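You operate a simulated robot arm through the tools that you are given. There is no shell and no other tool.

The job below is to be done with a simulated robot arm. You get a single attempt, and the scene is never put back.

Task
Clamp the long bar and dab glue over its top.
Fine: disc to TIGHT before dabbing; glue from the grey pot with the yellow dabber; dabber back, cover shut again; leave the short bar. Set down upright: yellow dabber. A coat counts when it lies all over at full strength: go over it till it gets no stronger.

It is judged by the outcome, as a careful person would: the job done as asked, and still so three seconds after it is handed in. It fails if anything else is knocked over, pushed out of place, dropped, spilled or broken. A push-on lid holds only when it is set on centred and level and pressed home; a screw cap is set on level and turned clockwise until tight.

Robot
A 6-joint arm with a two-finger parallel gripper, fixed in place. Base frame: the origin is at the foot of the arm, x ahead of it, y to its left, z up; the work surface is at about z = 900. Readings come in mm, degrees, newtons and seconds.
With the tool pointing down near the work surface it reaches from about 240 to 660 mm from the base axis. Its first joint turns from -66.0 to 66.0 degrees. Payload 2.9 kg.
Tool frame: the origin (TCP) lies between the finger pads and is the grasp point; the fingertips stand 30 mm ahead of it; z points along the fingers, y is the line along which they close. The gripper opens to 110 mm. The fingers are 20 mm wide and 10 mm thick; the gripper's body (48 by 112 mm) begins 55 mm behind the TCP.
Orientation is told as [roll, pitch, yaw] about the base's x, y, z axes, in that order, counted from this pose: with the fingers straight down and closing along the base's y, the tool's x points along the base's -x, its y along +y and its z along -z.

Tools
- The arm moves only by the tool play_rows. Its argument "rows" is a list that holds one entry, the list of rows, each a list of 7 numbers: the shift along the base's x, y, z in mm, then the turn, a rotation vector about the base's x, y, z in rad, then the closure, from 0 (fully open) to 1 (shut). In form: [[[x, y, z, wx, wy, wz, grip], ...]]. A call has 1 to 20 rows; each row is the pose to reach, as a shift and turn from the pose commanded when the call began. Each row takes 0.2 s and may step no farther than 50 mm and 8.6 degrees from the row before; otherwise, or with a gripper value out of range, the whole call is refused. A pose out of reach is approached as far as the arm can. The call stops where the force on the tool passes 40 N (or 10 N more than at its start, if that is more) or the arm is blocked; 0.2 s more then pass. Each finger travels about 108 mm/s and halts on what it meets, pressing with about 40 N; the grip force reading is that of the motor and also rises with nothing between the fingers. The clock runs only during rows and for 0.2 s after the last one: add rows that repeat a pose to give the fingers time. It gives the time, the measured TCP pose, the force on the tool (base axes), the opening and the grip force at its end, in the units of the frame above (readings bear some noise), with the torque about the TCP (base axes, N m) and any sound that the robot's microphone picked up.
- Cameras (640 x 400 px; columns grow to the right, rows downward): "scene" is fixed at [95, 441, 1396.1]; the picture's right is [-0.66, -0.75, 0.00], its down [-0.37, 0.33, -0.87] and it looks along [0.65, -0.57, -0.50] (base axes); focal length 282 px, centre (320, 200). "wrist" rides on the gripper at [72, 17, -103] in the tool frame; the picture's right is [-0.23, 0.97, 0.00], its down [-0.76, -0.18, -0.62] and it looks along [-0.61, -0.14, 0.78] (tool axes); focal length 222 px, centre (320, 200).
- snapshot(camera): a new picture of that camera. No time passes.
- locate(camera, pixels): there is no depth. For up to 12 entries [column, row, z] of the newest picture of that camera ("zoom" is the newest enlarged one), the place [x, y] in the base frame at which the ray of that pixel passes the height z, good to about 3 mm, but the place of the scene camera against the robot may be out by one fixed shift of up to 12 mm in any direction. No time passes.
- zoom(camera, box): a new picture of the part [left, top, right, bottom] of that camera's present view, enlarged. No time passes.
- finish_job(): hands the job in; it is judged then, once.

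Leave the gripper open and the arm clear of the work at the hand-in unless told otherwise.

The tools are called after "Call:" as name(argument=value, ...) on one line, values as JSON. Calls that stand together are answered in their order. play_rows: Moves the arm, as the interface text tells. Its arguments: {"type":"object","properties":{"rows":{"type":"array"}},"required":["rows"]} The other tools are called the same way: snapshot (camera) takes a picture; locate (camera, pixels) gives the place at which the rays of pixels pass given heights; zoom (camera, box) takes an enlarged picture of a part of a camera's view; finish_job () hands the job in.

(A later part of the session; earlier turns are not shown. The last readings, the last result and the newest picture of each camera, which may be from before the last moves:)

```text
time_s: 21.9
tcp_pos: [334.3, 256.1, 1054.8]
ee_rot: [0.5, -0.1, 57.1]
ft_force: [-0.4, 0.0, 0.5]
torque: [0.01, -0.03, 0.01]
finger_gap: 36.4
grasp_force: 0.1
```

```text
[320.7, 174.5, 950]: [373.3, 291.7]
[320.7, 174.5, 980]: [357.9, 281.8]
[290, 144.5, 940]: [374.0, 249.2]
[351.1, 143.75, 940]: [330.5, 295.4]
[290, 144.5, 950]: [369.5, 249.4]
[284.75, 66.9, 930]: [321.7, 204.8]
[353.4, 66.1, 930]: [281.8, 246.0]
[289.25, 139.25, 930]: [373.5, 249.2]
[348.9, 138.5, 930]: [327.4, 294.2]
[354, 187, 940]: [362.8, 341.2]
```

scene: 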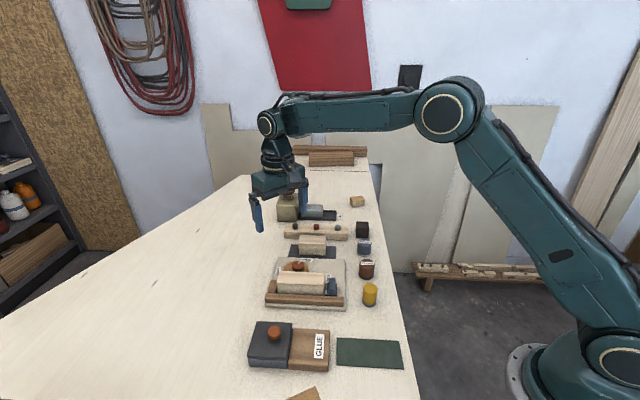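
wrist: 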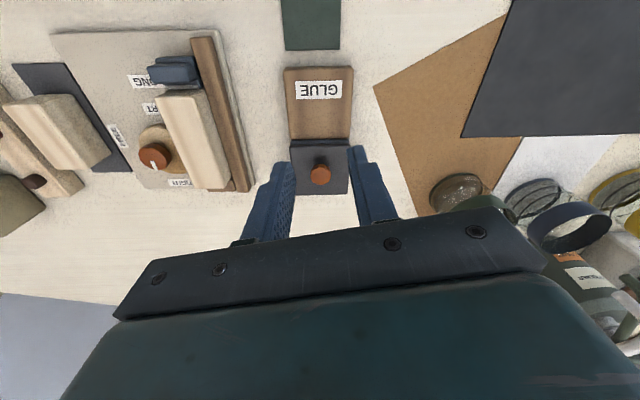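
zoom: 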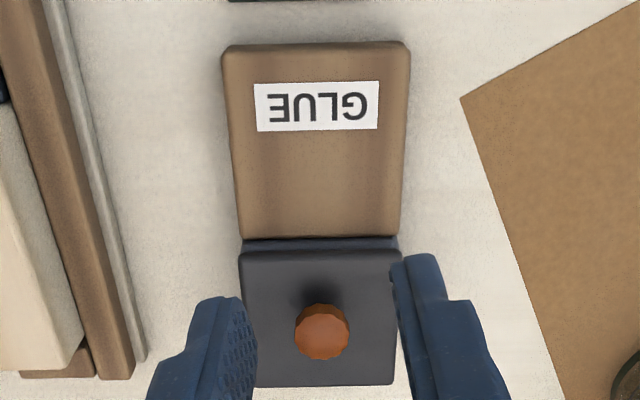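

The knob top stands at z ≈ 946 and the cover's top at ≈ 928. I enlarge the seam between the cover, the pot and the rest in the scene view to see how it's guided.

Call:
zoom(camera="scene", box=[244, 318, 304, 372])

Call:
zoom(camera="wrist", box=[280, 125, 360, 175])

Call:
locate(camera="scene", pixels=[[274, 327, 946]])

```text
7.41 times, centred on (274, 345) of scene
```

zoom: 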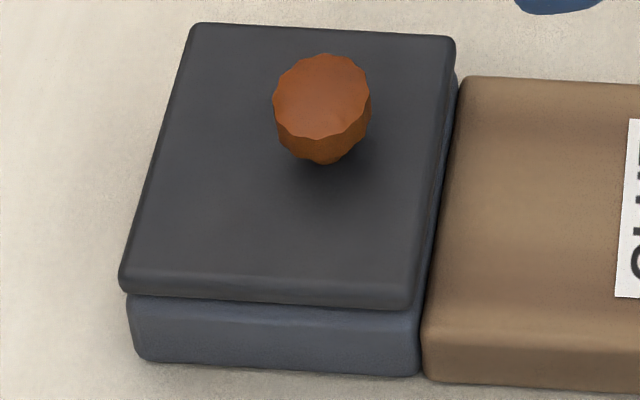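

```text
8.00 times, centred on (320, 150) of wrist
```

zoom: 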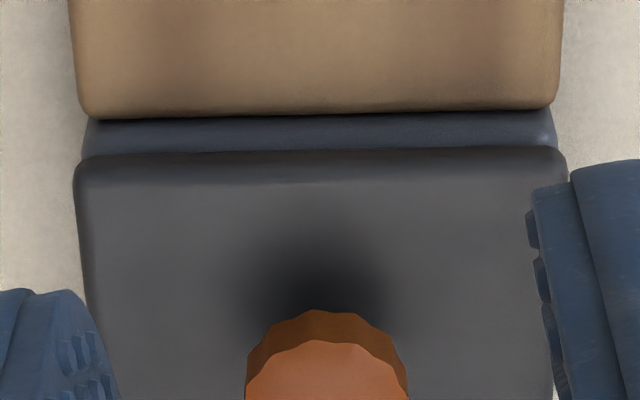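

```text
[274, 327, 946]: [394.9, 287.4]
```

The brown rest is just below the cover's level, so whether it slides or lifts needs a gentle test. I go above the knob at about (373.5, 295), turned to yaw 44° and opened to ~55 mm, stopping at z = 1000 to check the centring.

Call:
play_rows(rows=[[[15, 15, 0, 0, 0, -0.1, 0.5], [39, 39, 0, 0, 0, -0.2269, 0.5], [39, 39, -30, 0, 0, -0.2269, 0.5], [39, 39, -55, 0, 0, -0.2269, 0.5], [39, 39, -55, 0, 0, -0.2269, 0.5]]])

Call:
snapshot(camera="wrist")

Call:
zoom(camera="wrist", box=[200, 50, 440, 200])

```text
time_s: 23.1
tcp_pos: [374.0, 297.1, 999.6]
ee_rot: [0.5, -0.2, 44.0]
ft_force: [-0.6, 0.4, -0.5]
torque: [0.01, 0.02, 0.01]
finger_gap: 55.0
grasp_force: 0.1
```

```text
taken
```

wrist: 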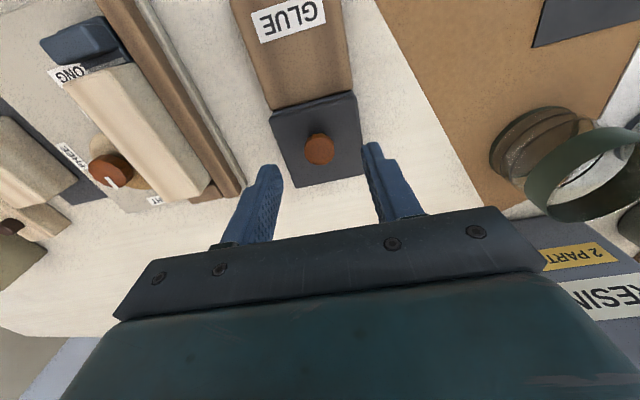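

```text
2.67 times, centred on (320, 125) of wrist
```

zoom: 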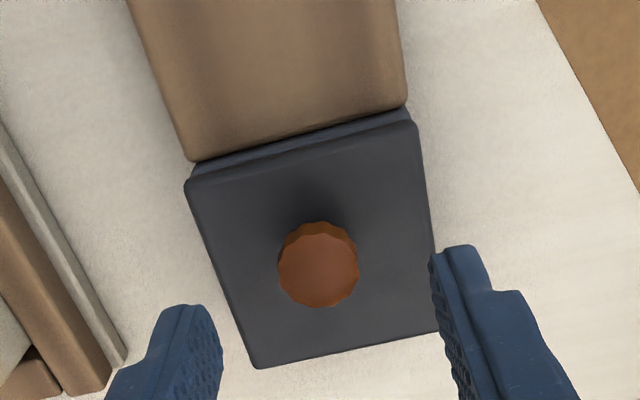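

Knob top now at (319.6, 149.4). I check its location at height 946.

Call:
locate(camera="wrist", pixels=[[319.6, 149.4, 946], [319.6, 149.4, 940], [295, 188, 928], [270, 119, 928], [356, 96, 928], [364, 174, 928], [272, 110, 917], [352, 90, 917]])

```text
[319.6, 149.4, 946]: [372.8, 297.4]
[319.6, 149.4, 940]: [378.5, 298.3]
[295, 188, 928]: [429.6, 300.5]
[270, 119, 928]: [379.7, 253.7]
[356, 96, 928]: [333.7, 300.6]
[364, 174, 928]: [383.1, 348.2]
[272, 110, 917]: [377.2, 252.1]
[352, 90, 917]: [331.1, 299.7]
```

Estimates agree on a knob centre near (373.2, 296). I descend to fingertips ≈ 932, just above the cover plate, and close on the knob.

Call:
play_rows(rows=[[[0.3, 0.7, -20, 0, 0, 0, 0.5], [0.3, 0.7, -33, 0, 0, 0, 0.5], [0.3, 0.7, -37.5, 0, 0, 0, 0.5], [0.3, 0.7, -37.5, 0, 0, 0, 0.7], [0.3, 0.7, -37.5, 0, 0, 0, 0.82], [0.3, 0.7, -37.5, 0, 0, 0, 0.82], [0.3, 0.7, -37.5, 0, 0, 0, 0.82]]])

Call:
zoom(camera="scene", box=[240, 310, 340, 380])

Call:
zoom(camera="wrist", box=[200, 50, 440, 200])

```text
time_s: 24.1
tcp_pos: [376.3, 295.8, 965.4]
ee_rot: [0.2, -0.6, 43.6]
ft_force: [-10.0, 8.7, 3.0]
torque: [-0.01, 0.19, 0.0]
finger_gap: 23.7
grasp_force: 4.3
stopped in row 5: the force on the tool passed its limit at 53 N (the readings are from after the stop); the commanded pose is now the measured one
```

```text
5.71 times, centred on (290, 345) of scene
```

zoom: 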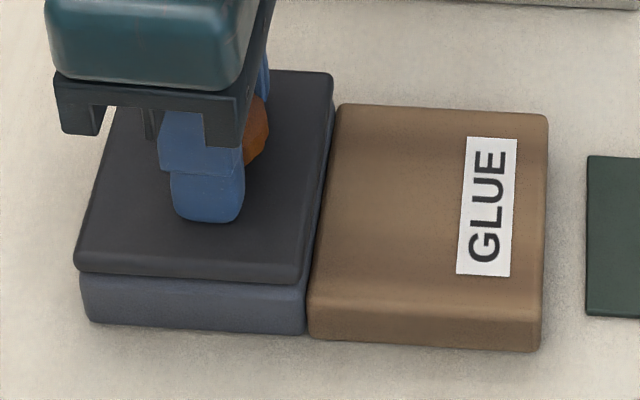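

```text
2.67 times, centred on (320, 125) of wrist
```

zoom: 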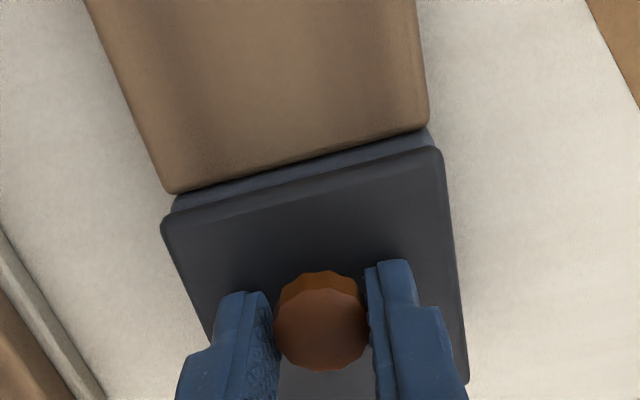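

The side force peaked as the fingers closed, then relaxed; they now hold the knob at 23.7 mm. I hold here with grip on and read steady values.

Call:
play_rows(rows=[[[0, 0, 0, 0, 0, 0, 0.83], [0, 0, 0, 0, 0, 0, 0.83], [0, 0, 0, 0, 0, 0, 0.83]]])

Call:
zoom(camera="wrist", box=[240, 100, 400, 200])

```text
time_s: 24.9
tcp_pos: [376.5, 295.5, 965.9]
ee_rot: [0.1, -0.7, 43.5]
ft_force: [-16.0, 12.9, 6.2]
torque: [-0.09, 0.34, -0.03]
finger_gap: 25.4
grasp_force: 6.7
```

```text
4.00 times, centred on (320, 150) of wrist
```

zoom: 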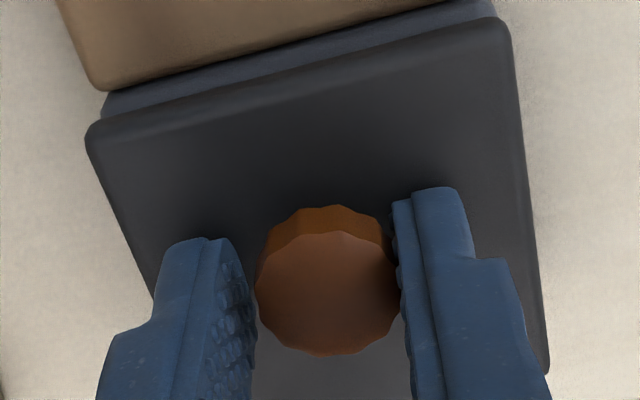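

Only the right finger bears on the knob (force of ~20 N along +tool y), so I open slightly, shift 3.5 mm that way (−2.5, +2.5), and close again.

Call:
play_rows(rows=[[[0, 0, 0, 0, 0, 0, 0.65], [-1.3, 1.3, 0, 0, 0, 0, 0.65], [-2.5, 2.5, 0, 0, 0, 0, 0.65], [-2.5, 2.5, 0, 0, 0, 0, 0.65]]])

Call:
snapshot(camera="wrist")

Call:
zoom(camera="wrist", box=[240, 100, 400, 200])

Call:
zoom(camera="scene", box=[244, 318, 304, 372])

```text
time_s: 25.9
tcp_pos: [374.6, 296.9, 965.1]
ee_rot: [0.1, -0.7, 43.3]
ft_force: [1.3, -1.3, 4.1]
torque: [-0.14, -0.09, -0.02]
finger_gap: 39.7
grasp_force: 1.0
```

```text
taken
```

wrist: 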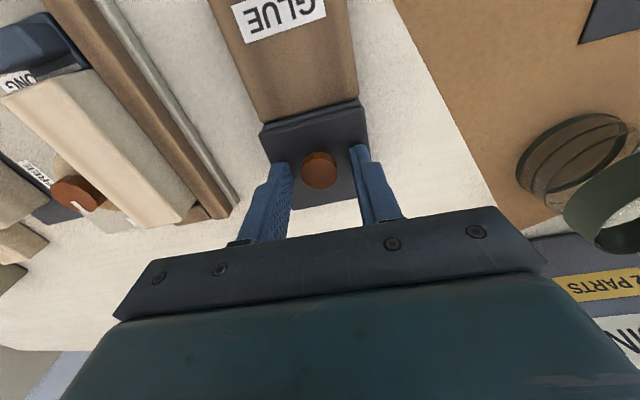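

```text
4.00 times, centred on (320, 150) of wrist
```

zoom: 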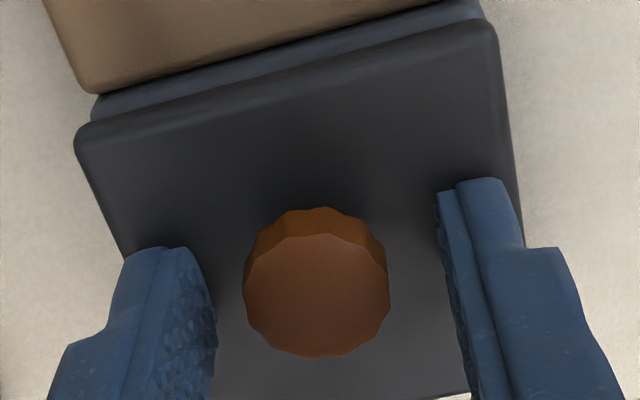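

```text
7.41 times, centred on (274, 345) of scene
```

zoom: 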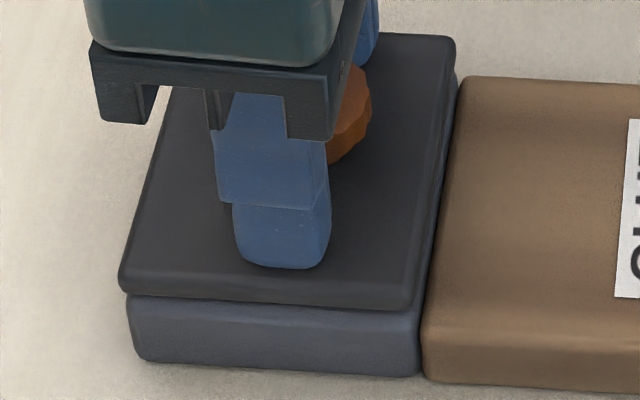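

The fingertips are lightly on the cover plate (top ≈ 935). I raise 1.5 mm and close slowly to feel which finger touches first.

Call:
play_rows(rows=[[[0, 0, 1.5, 0, 0, 0, 0.65], [0, 0, 1.5, 0, 0, 0, 0.69], [0, 0, 1.5, 0, 0, 0, 0.72], [0, 0, 1.5, 0, 0, 0, 0.74], [0, 0, 1.5, 0, 0, 0, 0.76], [0, 0, 1.5, 0, 0, 0, 0.76]]])

```text
time_s: 27.4
tcp_pos: [375.7, 297.7, 967.4]
ee_rot: [0.0, -0.7, 43.3]
ft_force: [0.2, -0.3, 0.4]
torque: [0.02, -0.04, 0.0]
finger_gap: 26.5
grasp_force: 0.2
```

No contact at 26.5 mm, so I close further.

Call:
play_rows(rows=[[[0, 0, 0, 0, 0, 0, 0.77], [0, 0, 0, 0, 0, 0, 0.78], [0, 0, 0, 0, 0, 0, 0.79], [0, 0, 0, 0, 0, 0, 0.8], [0, 0, 0, 0, 0, 0, 0.81], [0, 0, 0, 0, 0, 0, 0.83], [0, 0, 0, 0, 0, 0, 0.83]]])

Call:
zoom(camera="wrist", box=[240, 100, 400, 200])

Call:
zoom(camera="scene", box=[244, 318, 304, 372])

```text
time_s: 28.9
tcp_pos: [375.5, 297.0, 967.4]
ee_rot: [0.1, -0.7, 43.4]
ft_force: [-0.7, 2.1, -0.3]
torque: [0.0, -0.06, 0.09]
finger_gap: 21.1
grasp_force: 45.2
```

```text
4.00 times, centred on (320, 150) of wrist
```

zoom: 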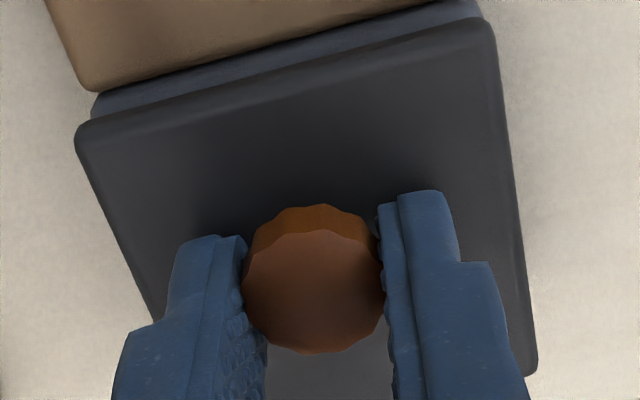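

```text
7.41 times, centred on (274, 345) of scene
```

zoom: 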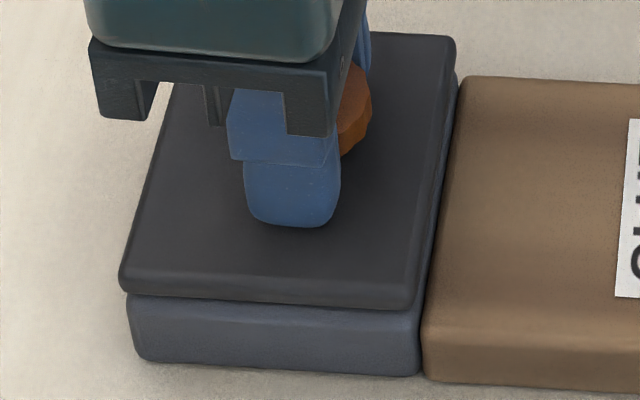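

The knob is held firmly (45 N) with hardly any side load. Now the gentle test: lift 1.5 mm and read the force.

Call:
play_rows(rows=[[[0, 0, 0.8, 0, 0, 0, 0.83], [0, 0, 1.5, 0, 0, 0, 0.83], [0, 0, 1.5, 0, 0, 0, 0.83]]])

```text
time_s: 29.8
tcp_pos: [373.9, 296.8, 966.3]
ee_rot: [0.1, -0.5, 43.3]
ft_force: [1.5, -0.7, -23.0]
torque: [0.7, -0.82, 0.18]
finger_gap: 21.3
grasp_force: 44.8
```

Lifting meets 23 N of resistance at once, so it isn't free upward. I go back down and test a 3 mm slide toward the brown rest.

Call:
play_rows(rows=[[[0, 0, -1.0, 0, 0, 0, 0.83], [0, 0, -1.5, 0, 0, 0, 0.83], [-0.7, -0.7, -1.5, 0, 0, 0, 0.83], [-1.4, -1.4, -1.5, 0, 0, 0, 0.83], [-2.1, -2.1, -1.5, 0, 0, 0, 0.83], [-2.1, -2.1, -1.5, 0, 0, 0, 0.83]]])

Call:
zoom(camera="scene", box=[244, 318, 304, 372])

```text
time_s: 31.1
tcp_pos: [371.9, 294.5, 967.1]
ee_rot: [0.1, -0.7, 43.3]
ft_force: [4.0, -3.1, -15.0]
torque: [-0.73, 0.52, 0.05]
finger_gap: 21.1
grasp_force: 45.1
```

```text
7.41 times, centred on (274, 345) of scene
```

zoom: 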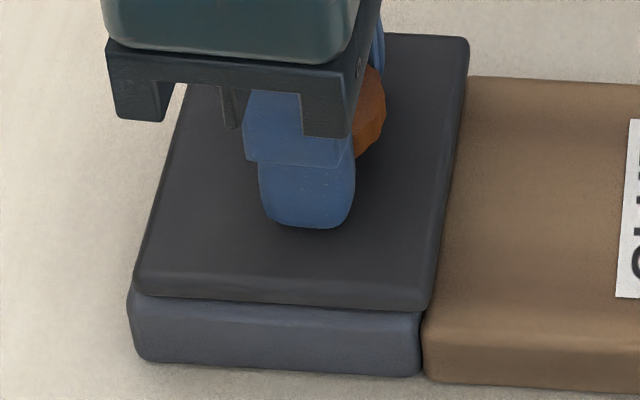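

It slides freely. I continue toward the rest along (−0.722, −0.692), first 30 mm, lowering 0.6 mm to remove the upward pull.

Call:
play_rows(rows=[[[-3.6, -3.5, -0.6, 0, 0, 0, 0.83], [-7.2, -6.9, -0.6, 0, 0, 0, 0.83], [-10.8, -10.4, -0.6, 0, 0, 0, 0.83], [-14.4, -13.8, -0.6, 0, 0, 0, 0.83], [-18, -17.3, -0.6, 0, 0, 0, 0.83], [-21.6, -20.8, -0.6, 0, 0, 0, 0.83], [-21.6, -20.8, -0.6, 0, 0, 0, 0.83]]])

Call:
zoom(camera="scene", box=[240, 310, 340, 380])

```text
time_s: 32.8
tcp_pos: [351.6, 273.6, 966.2]
ee_rot: [0.1, -0.7, 43.3]
ft_force: [1.2, -0.1, 3.7]
torque: [-0.27, 0.18, 0.15]
finger_gap: 21.1
grasp_force: 45.3
```

```text
5.71 times, centred on (290, 345) of scene
```

zoom: 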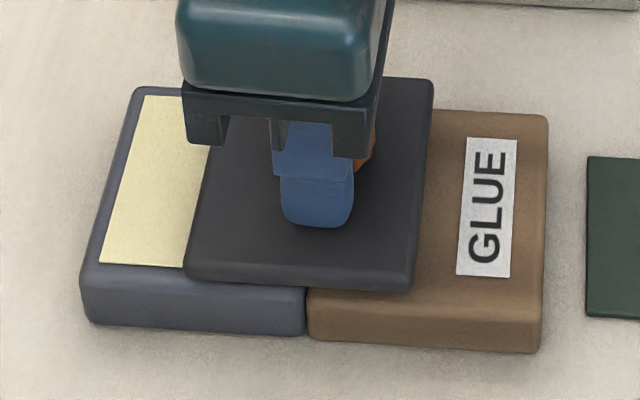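

The cover slides onto the rest and reveals the pale glue. I continue 34 mm, the last part gently, until it is fully open.

Call:
play_rows(rows=[[[-3.6, -3.5, 0, 0, 0, 0, 0.83], [-7.2, -6.9, 0, 0, 0, 0, 0.83], [-10.8, -10.4, 0, 0, 0, 0, 0.83], [-14.4, -13.8, 0, 0, 0, 0, 0.83], [-18, -17.3, 0, 0, 0, 0, 0.83], [-20.2, -19.4, 0, 0, 0, 0, 0.83], [-22.4, -21.5, 0, 0, 0, 0, 0.83], [-24.5, -23.5, 0, 0, 0, 0, 0.83], [-24.5, -23.5, 0, 0, 0, 0, 0.83]]])

Call:
zoom(camera="scene", box=[240, 310, 340, 380])

```text
time_s: 34.8
tcp_pos: [328.6, 250.4, 966.2]
ee_rot: [0.1, -0.8, 43.1]
ft_force: [17.1, -15.0, 17.9]
torque: [0.0, -0.39, 0.27]
finger_gap: 21.0
grasp_force: 44.7
```

```text
5.71 times, centred on (290, 345) of scene
```

zoom: 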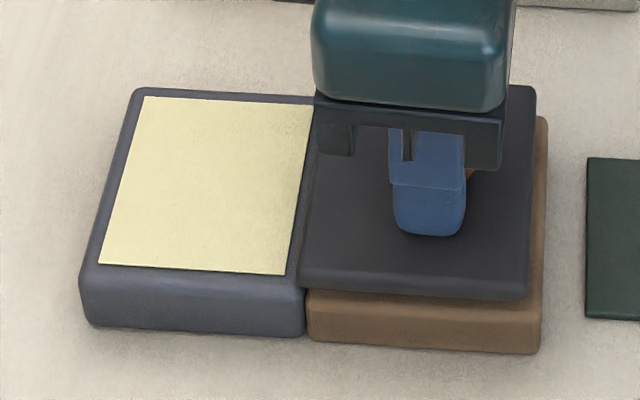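

The glue is fully exposed. I open the fingers, lift clear, and level a 0.8° tilt that crept in.

Call:
play_rows(rows=[[[0, 0, 0, 0, 0, 0, 0.7], [0, 0, 0, 0, 0, 0, 0.6], [0, 0, 0, 0, 0, 0, 0.55], [0, 0, 25, 0, 0, 0, 0.55], [0, 0, 60, -0.0096, 0.0102, 0, 0.5], [0, 0, 90, -0.0096, 0.0102, 0, 0.5], [0, 0, 90, -0.0096, 0.0102, 0, 0.5]]])

Call:
snapshot(camera="wrist")

Call:
snapshot(camera="scene")

Call:
zoom(camera="scene", box=[240, 310, 340, 380])

```text
time_s: 36.4
tcp_pos: [326.9, 251.2, 1058.1]
ee_rot: [0.1, 0.0, 43.3]
ft_force: [0.3, 0.4, 0.5]
torque: [0.01, -0.03, 0.01]
finger_gap: 55.1
grasp_force: 0.0
```

```text
taken
```

wrist: 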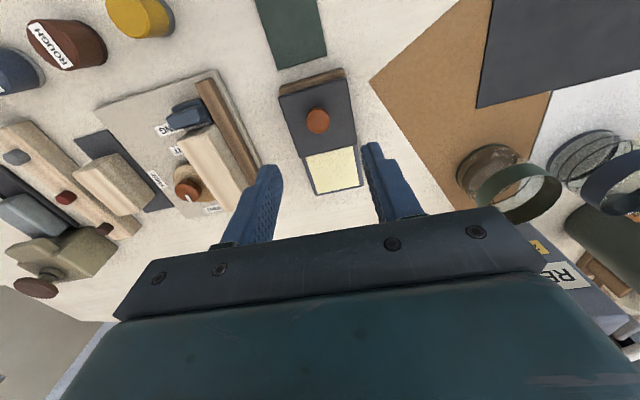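

```text
taken
```

scene: 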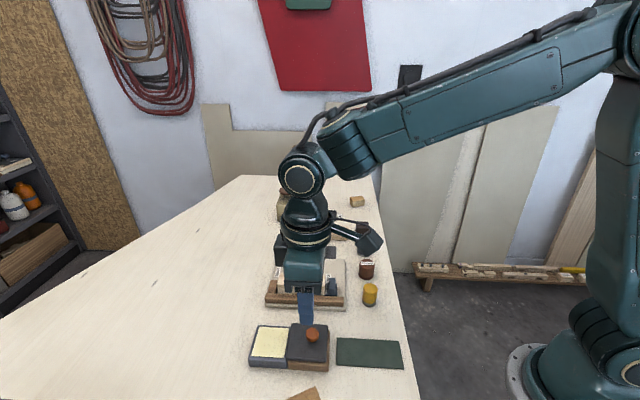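

```text
5.71 times, centred on (290, 345) of scene
```

zoom: 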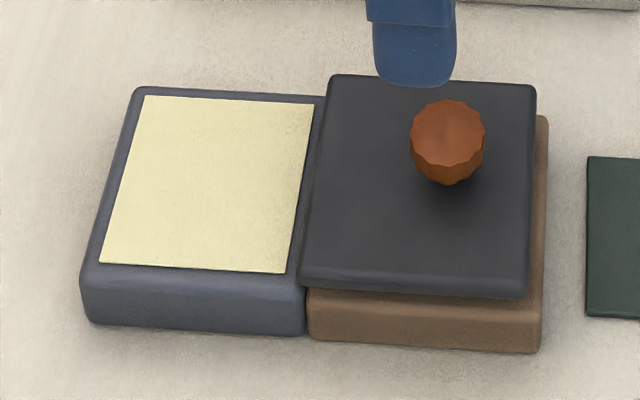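

The cover stays open on the rest. Next I fetch the yellow dabber: I move over to about (331, 86), keeping yaw ≈ 43.5°, with fingers 65 mm open at a safe height, and look.

Call:
play_rows(rows=[[[0, -40, 0, 0, 0, 0, 0.41], [1, -80, 0, 0, 0, 0, 0.41], [2, -120, 0, 0, 0, 0, 0.41], [3, -150, 0, 0, 0, 0, 0.41], [4, -165, -20, 0, 0, 0, 0.41], [4, -165, -40, 0, 0, 0, 0.41], [4, -165, -40, 0, 0, 0, 0.41]]])

Call:
snapshot(camera="wrist")

Call:
zoom(camera="wrist", box=[200, 70, 440, 220])

Call:
zoom(camera="scene", box=[330, 250, 410, 320])

```text
time_s: 38.0
tcp_pos: [330.0, 83.5, 1012.5]
ee_rot: [0.1, 0.1, 43.2]
ft_force: [-0.1, -1.1, -0.4]
torque: [0.01, -0.02, 0.01]
finger_gap: 64.8
grasp_force: 0.0
```

```text
taken
```

wrist: 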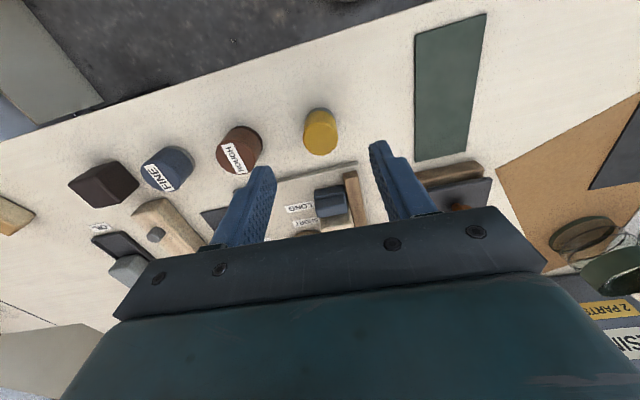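

```text
2.67 times, centred on (320, 145) of wrist
```

zoom: 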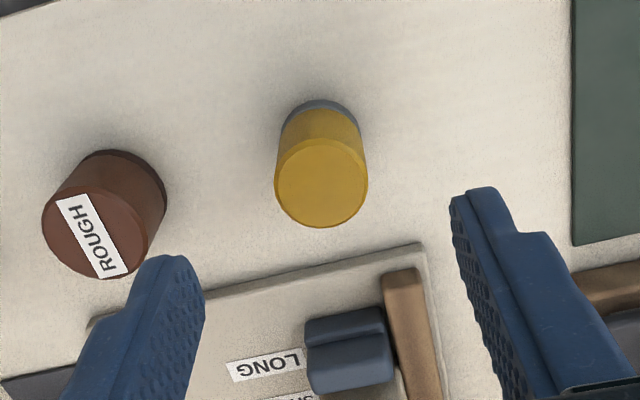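

```text
5.71 times, centred on (370, 285) of scene
```

zoom: 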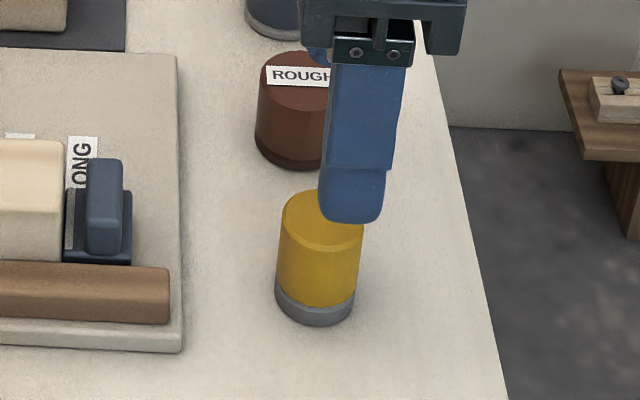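

The dabber stands with its yellow top at (320.4, 139), grey pad below. I locate its top and base.

Call:
locate(camera="wrist", pixels=[[320.4, 139, 945], [320.4, 139, 940], [320.4, 139, 950], [303, 139, 945], [338, 139, 945], [320, 121, 900], [235, 154, 945]])

```text
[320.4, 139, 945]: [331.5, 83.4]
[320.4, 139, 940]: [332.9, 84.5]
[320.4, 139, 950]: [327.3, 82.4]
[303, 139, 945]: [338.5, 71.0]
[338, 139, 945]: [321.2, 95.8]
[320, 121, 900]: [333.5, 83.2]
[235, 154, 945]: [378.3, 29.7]
```

The pose readings are noisy, so I take two more readings at rest to know the true offset.

Call:
play_rows(rows=[[[0, 0, 0, 0, 0, 0, 0.41]]])

Call:
play_rows(rows=[[[0, 0, 0, 0, 0, 0, 0.41]]])

Call:
play_rows(rows=[[[0, 0, 0, 0, 0, 0, 0.41]]])

```text
time_s: 38.4
tcp_pos: [330.8, 83.9, 1014.0]
ee_rot: [0.1, 0.2, 43.3]
ft_force: [0.3, 0.9, 0.0]
torque: [-0.03, 0.01, 0.01]
finger_gap: 64.9
grasp_force: 0.0
```

```text
time_s: 38.8
tcp_pos: [331.2, 83.5, 1014.0]
ee_rot: [0.1, 0.1, 43.3]
ft_force: [0.2, 0.4, 0.4]
torque: [0.0, 0.0, -0.01]
finger_gap: 64.8
grasp_force: 0.0
```

```text
time_s: 39.1
tcp_pos: [330.4, 84.6, 1013.6]
ee_rot: [0.0, 0.0, 43.3]
ft_force: [0.1, -0.1, -0.3]
torque: [-0.01, -0.02, 0.0]
finger_gap: 65.0
grasp_force: 0.0
```

True pose is about (330.6, 83.9, 1013.7), centred on the dabber. I descend to TCP z ≈ 945 (fingertips 915, above the grey pad) and check the force before closing.

Call:
play_rows(rows=[[[0.7, 0, -25, 0, 0, 0, 0.45], [0.7, 0, -50, 0, 0, 0, 0.45], [0.7, 0, -62, 0, 0, 0, 0.45], [0.7, 0, -68.5, 0, 0, 0, 0.45], [0.7, 0, -68.5, 0, 0, 0, 0.45]]])

Call:
snapshot(camera="wrist")

Call:
zoom(camera="wrist", box=[240, 110, 400, 210])

Call:
zoom(camera="scene", box=[330, 250, 410, 320])

```text
time_s: 40.4
tcp_pos: [333.3, 84.6, 947.5]
ee_rot: [0.1, 0.2, 43.4]
ft_force: [0.3, 0.2, -0.3]
torque: [-0.01, 0.03, 0.02]
finger_gap: 60.5
grasp_force: 0.0
```

```text
taken
```

wrist: 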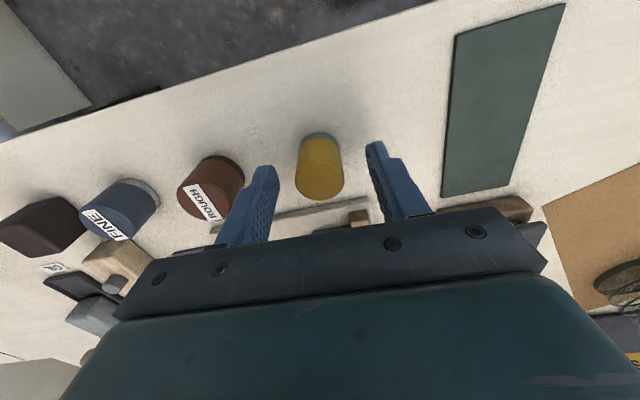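

```text
4.00 times, centred on (320, 160) of wrist
```

zoom: 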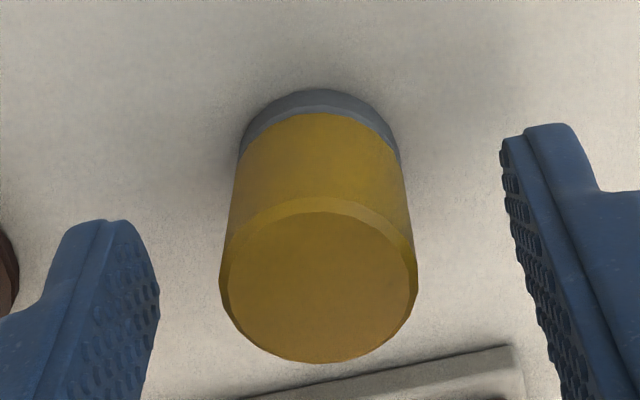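

```text
5.71 times, centred on (370, 285) of scene
```

zoom: 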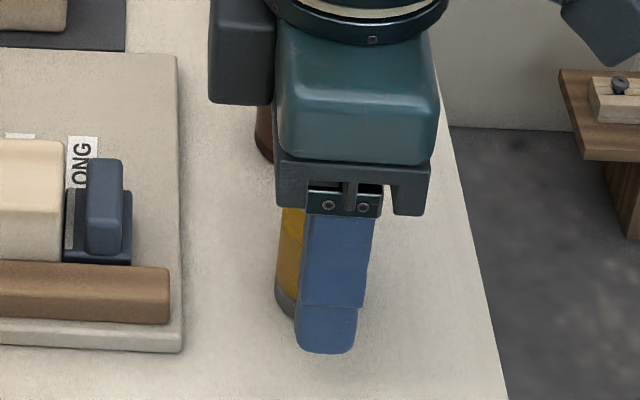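

The dabber sits centrally between the fingers. I check its fore-aft position with its top centre at (319.5, 181), combining with the earlier view.

Call:
locate(camera="wrist", pixels=[[319.5, 181, 945], [319.5, 181, 940], [319.5, 181, 935], [320, 143.5, 900], [320, 143.5, 905]])

```text
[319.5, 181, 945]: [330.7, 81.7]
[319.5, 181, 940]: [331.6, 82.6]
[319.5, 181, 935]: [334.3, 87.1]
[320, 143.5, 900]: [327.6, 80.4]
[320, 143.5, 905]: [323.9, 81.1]
```

Within about 2 mm of the TCP, fine for a round body between flat pads. I close slowly.

Call:
play_rows(rows=[[[-0.5, -0.5, 0, 0, 0, 0, 0.55], [-0.5, -0.5, 0, 0, 0, 0, 0.64], [-0.5, -0.5, 0, 0, 0, 0, 0.68], [-0.5, -0.5, 0, 0, 0, 0, 0.71], [-0.5, -0.5, 0, 0, 0, 0, 0.74], [-0.5, -0.5, 0, 0, 0, 0, 0.78], [-0.5, -0.5, 0, 0, 0, 0, 0.78]]])

Call:
zoom(camera="wrist", box=[240, 110, 400, 210])

Call:
zoom(camera="scene", box=[330, 250, 410, 320])

```text
time_s: 42.0
tcp_pos: [331.4, 84.9, 947.5]
ee_rot: [0.1, 0.1, 43.3]
ft_force: [0.1, -0.4, 0.7]
torque: [-0.04, 0.01, 0.01]
finger_gap: 27.5
grasp_force: 40.5
```

```text
4.00 times, centred on (320, 160) of wrist
```

zoom: 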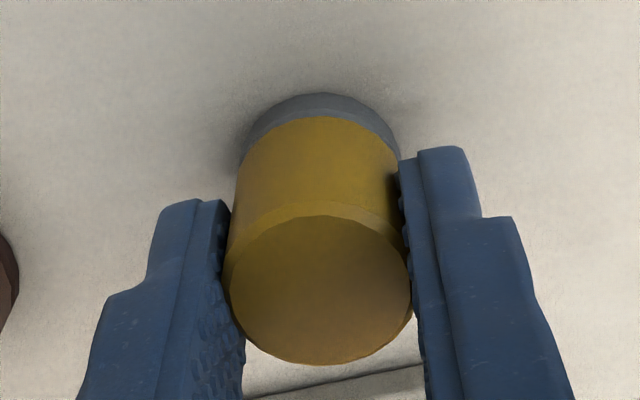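

```text
5.71 times, centred on (370, 285) of scene
```

zoom: 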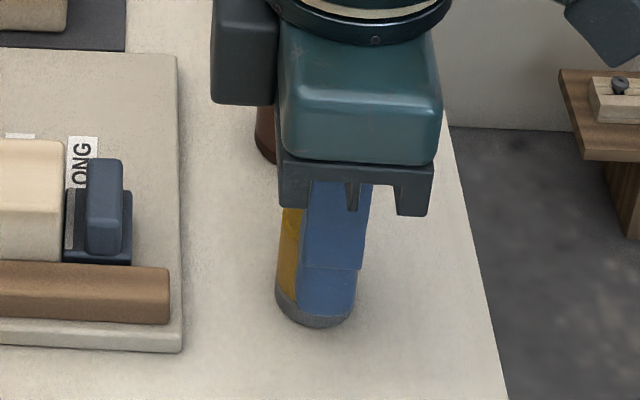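

The dabber is gripped at 27.5 mm with 40 N. I note this as its home pose. I lift it straight up 104 mm and carry it toward the open pot, staying high.

Call:
play_rows(rows=[[[0, 0, 10, 0, 0, 0, 0.8], [0, 0, 50, 0, 0, 0, 0.8], [0, 0, 90, 0, 0, 0, 0.8], [0, 0, 104, 0, 0, 0, 0.8], [9, 37, 104, 0, 0, 0, 0.8], [18, 74, 104, 0, 0, 0, 0.8], [27, 111, 104, 0, 0, 0, 0.8], [36, 148, 104, 0, 0, 0, 0.8], [45, 185, 104, 0, 0, 0, 0.8], [54, 218, 104, 0, 0, 0, 0.8], [54, 218, 104, 0, 0, 0, 0.8]]])

Call:
snapshot(camera="wrist")

Call:
zoom(camera="wrist", box=[200, 50, 440, 200])

Call:
snapshot(camera="scene")

```text
time_s: 44.4
tcp_pos: [385.3, 306.7, 1051.1]
ee_rot: [0.1, 0.1, 43.3]
ft_force: [-0.1, -0.4, -0.7]
torque: [0.0, 0.02, 0.01]
finger_gap: 27.2
grasp_force: 40.3
```

```text
taken
```

wrist: 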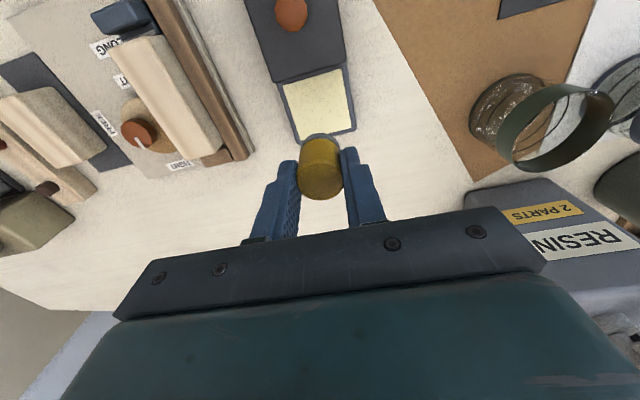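

```text
2.67 times, centred on (320, 125) of wrist
```

zoom: 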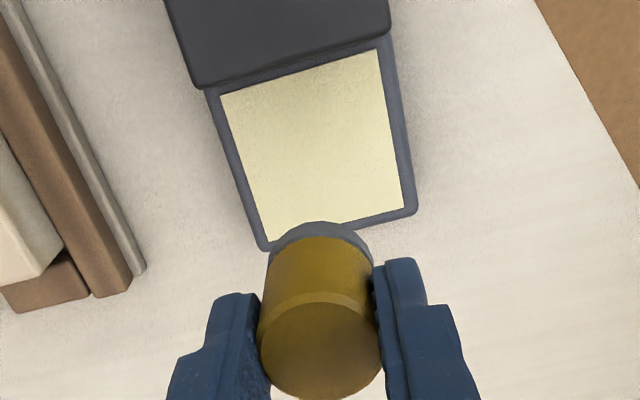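

```text
taken
```

scene: 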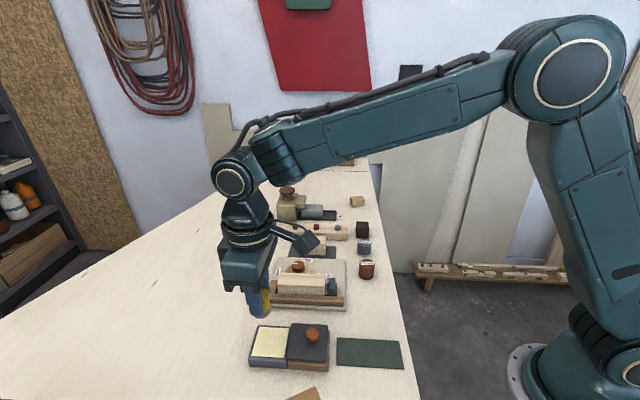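

Glue surface corners at (282.5, 84.5), (341.7, 68), (351, 130.6), (299.4, 141). I locate these at a likely height of 920, and the bar's corners too.

Call:
locate(camera="wrist", pixels=[[282.5, 84.5, 920], [341.75, 68, 920], [351.1, 130.6, 920], [299.4, 141.1, 920], [282.5, 84.5, 930], [351.1, 130.6, 930], [166, 36, 945], [133, 54, 945], [220, 142, 945], [186, 157, 945]])

Call:
zoom(camera="wrist", box=[60, 0, 280, 180])

```text
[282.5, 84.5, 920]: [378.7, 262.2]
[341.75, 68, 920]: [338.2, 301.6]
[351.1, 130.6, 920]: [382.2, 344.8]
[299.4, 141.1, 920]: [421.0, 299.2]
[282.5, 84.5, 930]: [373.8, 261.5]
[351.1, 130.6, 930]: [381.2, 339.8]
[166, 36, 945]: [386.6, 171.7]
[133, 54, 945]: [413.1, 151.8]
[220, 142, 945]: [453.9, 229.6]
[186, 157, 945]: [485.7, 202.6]
```

```text
2.22 times, centred on (170, 90) of wrist
```

zoom: 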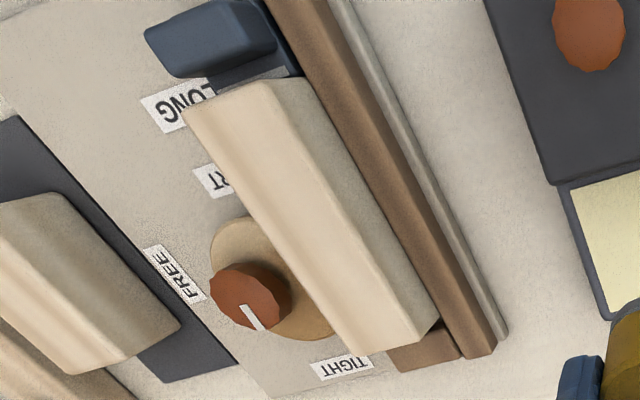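

Glue centre is about (379.5, 301.5). I bring the dabber above it and lower it to about 6–8 mm above the expected glue level.

Call:
play_rows(rows=[[[-5.7, -0.4, 0, 0, 0, 0, 0.8], [-5.7, -0.4, -40, 0, 0, 0, 0.8], [-5.7, -0.4, -65, 0, 0, 0, 0.8], [-5.7, -0.4, -74, 0, 0, 0, 0.8], [-5.7, -0.4, -74, 0, 0, 0, 0.8]]])

Call:
snapshot(camera="wrist")

Call:
zoom(camera="scene", box=[240, 300, 340, 380])

```text
time_s: 45.5
tcp_pos: [380.6, 303.1, 977.5]
ee_rot: [0.1, 0.1, 43.3]
ft_force: [0.4, 0.6, 0.1]
torque: [0.0, 0.03, -0.01]
finger_gap: 27.5
grasp_force: 40.0
```

```text
taken
```

wrist: 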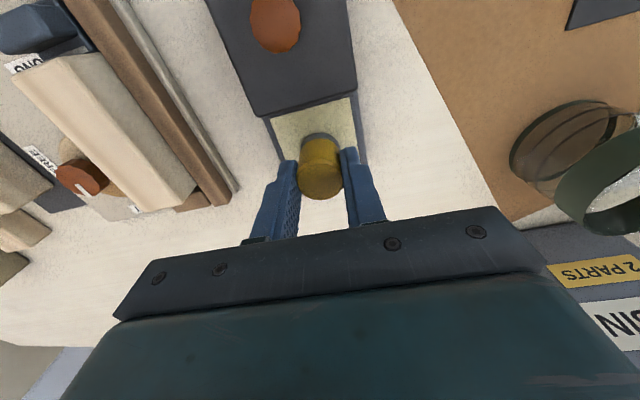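

```text
5.00 times, centred on (290, 340) of scene
```

zoom: 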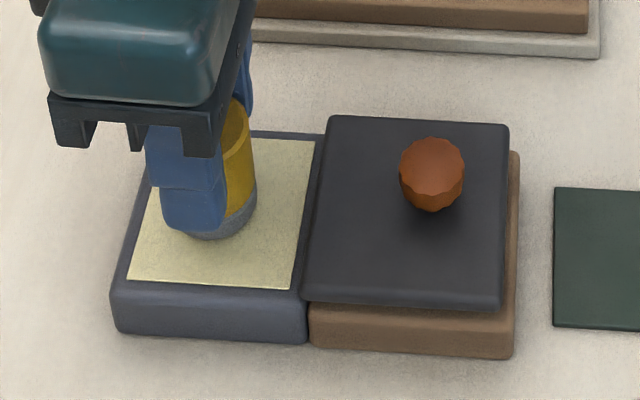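

The pad is just above the glue. I lower it gently in 1 mm rows and read the force.

Call:
play_rows(rows=[[[0, 0, -1.5, 0, 0, 0, 0.8], [0, 0, -3, 0, 0, 0, 0.8], [0, 0, -4, 0, 0, 0, 0.8]]])

```text
time_s: 46.4
tcp_pos: [380.9, 302.8, 974.8]
ee_rot: [0.1, 0.1, 43.4]
ft_force: [-2.4, -1.1, 7.4]
torque: [-0.05, 0.15, -0.03]
finger_gap: 27.5
grasp_force: 40.0
```

Contact at 7 N with the glue surface. I hold, then dab twice more at slightly shifted spots to load the whole pad, and lift.

Call:
play_rows(rows=[[[0, 0, 0, 0, 0, 0, 0.8], [0, 0, 0, 0, 0, 0, 0.8], [0, 0, 0, 0, 0, 0, 0.8], [0, 0, 5, 0, 0, 0, 0.8], [5, -5, 5, 0, 0, 0, 0.8], [5, -5, 0, 0, 0, 0, 0.8], [5, -5, 0, 0, 0, 0, 0.8], [5, -5, 5, 0, 0, 0, 0.8], [-5, 5, 5, 0, 0, 0, 0.8], [-5, 5, 0, 0, 0, 0, 0.8], [-5, 5, 0, 0, 0, 0, 0.8], [-5, 5, 5, 0, 0, 0, 0.8], [0, 0, 15, 0, 0, 0, 0.8], [0, 0, 40, 0, 0, 0, 0.8], [0, 0, 70, 0, 0, 0, 0.8], [0, 0, 70, 0, 0, 0, 0.8]]])

Call:
snapshot(camera="wrist")

Call:
zoom(camera="wrist", box=[200, 50, 440, 200])

Call:
zoom(camera="scene", box=[230, 260, 340, 380])

```text
time_s: 49.8
tcp_pos: [378.5, 303.6, 1042.7]
ee_rot: [0.1, 0.0, 43.3]
ft_force: [0.1, 0.5, 0.4]
torque: [-0.02, -0.01, -0.01]
finger_gap: 27.5
grasp_force: 40.3
```

```text
taken
```

wrist: 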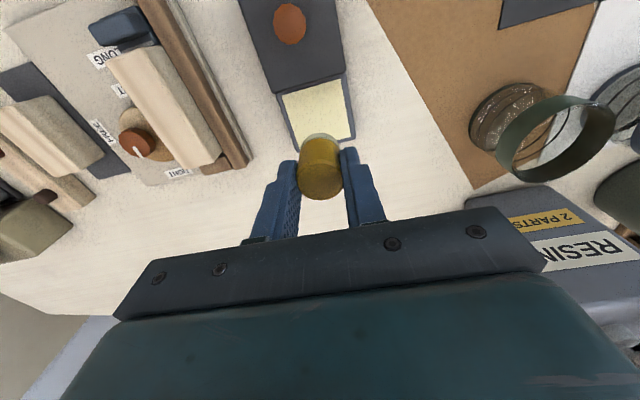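

```text
2.67 times, centred on (320, 125) of wrist
```

zoom: 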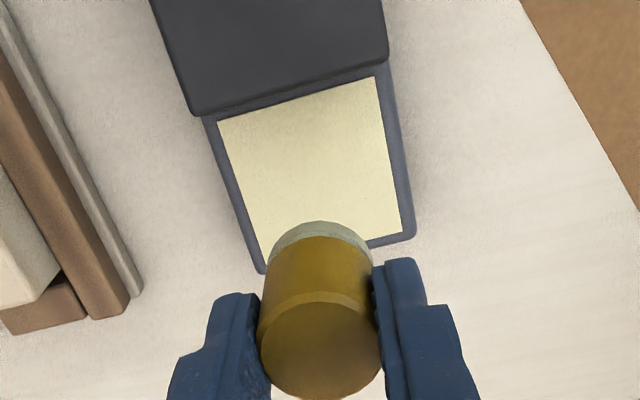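

```text
3.33 times, centred on (285, 320) of scene
```

zoom: 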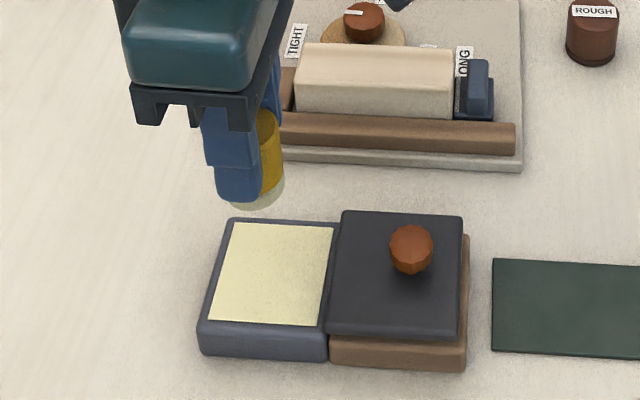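

The pad has turned pale yellow, so it's loaded. I carry it high toward the bar and take a near-vertical look for the bar's exact place.

Call:
play_rows(rows=[[[25, -25, 0, 0, 0, 0, 0.8], [50, -50, 0, 0, 0, 0, 0.8], [75, -75, 0, 0, 0, 0, 0.8], [100, -100, 0, 0, 0, 0, 0.8], [100, -100, 0, 0, 0, 0, 0.8]]])

Call:
snapshot(camera="wrist")

Call:
zoom(camera="wrist", box=[200, 0, 440, 150])

```text
time_s: 51.0
tcp_pos: [480.9, 202.0, 1043.8]
ee_rot: [0.2, 0.2, 43.5]
ft_force: [-0.2, 0.1, -0.2]
torque: [-0.06, 0.0, 0.01]
finger_gap: 27.2
grasp_force: 40.3
```

```text
taken
```

wrist: 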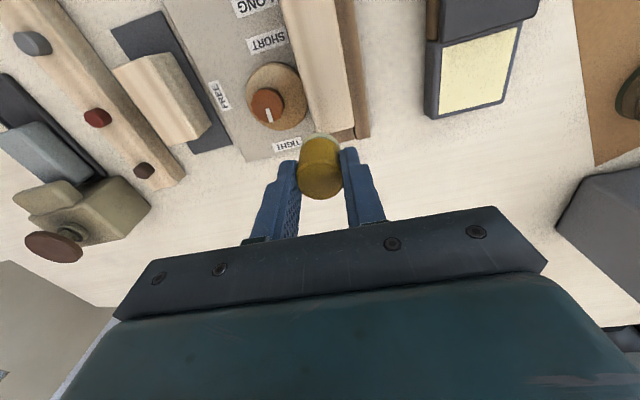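

```text
2.67 times, centred on (320, 75) of wrist
```

zoom: 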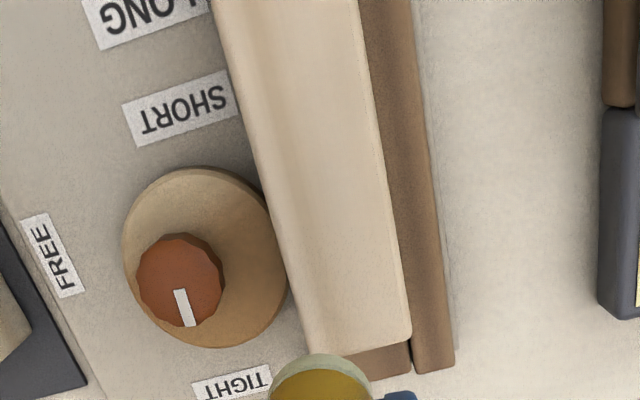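

The bar is flush with the fence. I locate its TIGHT end corners and its edges at the picture's top for heights 940–950.

Call:
locate(camera="wrist", pixels=[[317, 132, 945], [354.1, 126.75, 945], [333.9, 1, 945], [280.5, 1, 945], [317, 132, 955], [354.1, 126.75, 955], [300, 62, 945], [344, 62, 945], [268, 103, 937]])

Call:
play_rows(rows=[[[-25, -24, 0, 0, 0, 0, 0.8], [-50, -48, 0, 0, 0, 0, 0.8], [-50, -48, 0, 0, 0, 0, 0.8]]])

Call:
snapshot(camera="wrist")

Call:
zoom(camera="wrist", box=[200, 0, 440, 150])

```text
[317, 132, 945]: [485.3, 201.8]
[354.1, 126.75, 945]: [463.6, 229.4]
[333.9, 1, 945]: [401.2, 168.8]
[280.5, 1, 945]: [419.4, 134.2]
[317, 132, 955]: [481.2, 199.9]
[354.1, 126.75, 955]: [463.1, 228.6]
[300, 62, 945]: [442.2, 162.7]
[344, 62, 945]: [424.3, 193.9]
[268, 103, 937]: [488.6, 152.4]
```

```text
time_s: 51.8
tcp_pos: [429.3, 154.3, 1043.4]
ee_rot: [0.1, 0.1, 43.3]
ft_force: [1.1, 0.3, -0.3]
torque: [-0.03, 0.02, 0.02]
finger_gap: 27.2
grasp_force: 40.5
```

```text
taken
```

wrist: 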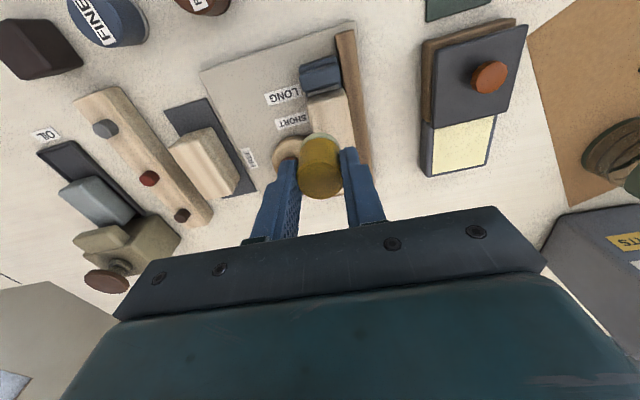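

```text
2.67 times, centred on (320, 75) of wrist
```

zoom: 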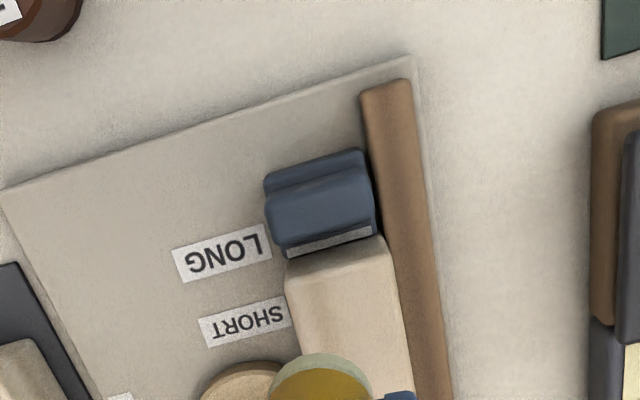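

At the LONG end the bar's upper edge runs from about (308, 108) to (346, 98). I locate it at several heights.

Call:
locate(camera="wrist", pixels=[[308.4, 108, 940], [345.9, 98.2, 940], [308.4, 108, 950], [345.9, 98.2, 950], [306.9, 97, 908], [343.3, 89, 908]])

Call:
zoom(camera="wrist", box=[280, 60, 376, 120])

Call:
zoom(camera="scene", box=[255, 250, 355, 315])

```text
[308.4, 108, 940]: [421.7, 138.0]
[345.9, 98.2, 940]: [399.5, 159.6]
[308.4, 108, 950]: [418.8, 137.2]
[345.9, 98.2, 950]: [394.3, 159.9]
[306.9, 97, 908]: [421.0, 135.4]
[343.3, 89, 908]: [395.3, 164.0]
```

```text
6.67 times, centred on (328, 90) of wrist
```

zoom: 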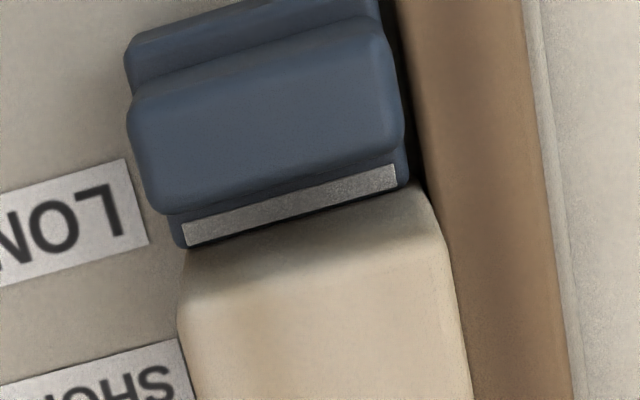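

```text
6.15 times, centred on (305, 282) of scene
```

zoom: 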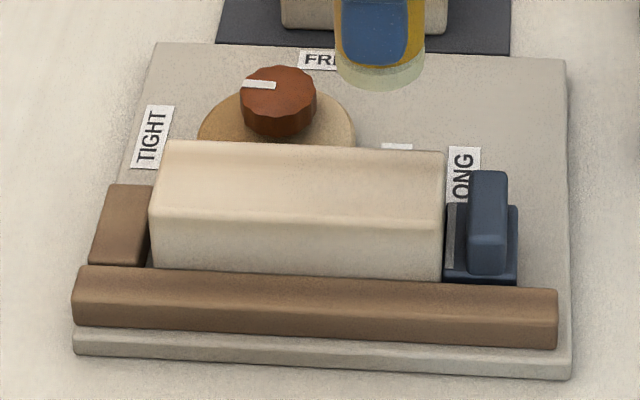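

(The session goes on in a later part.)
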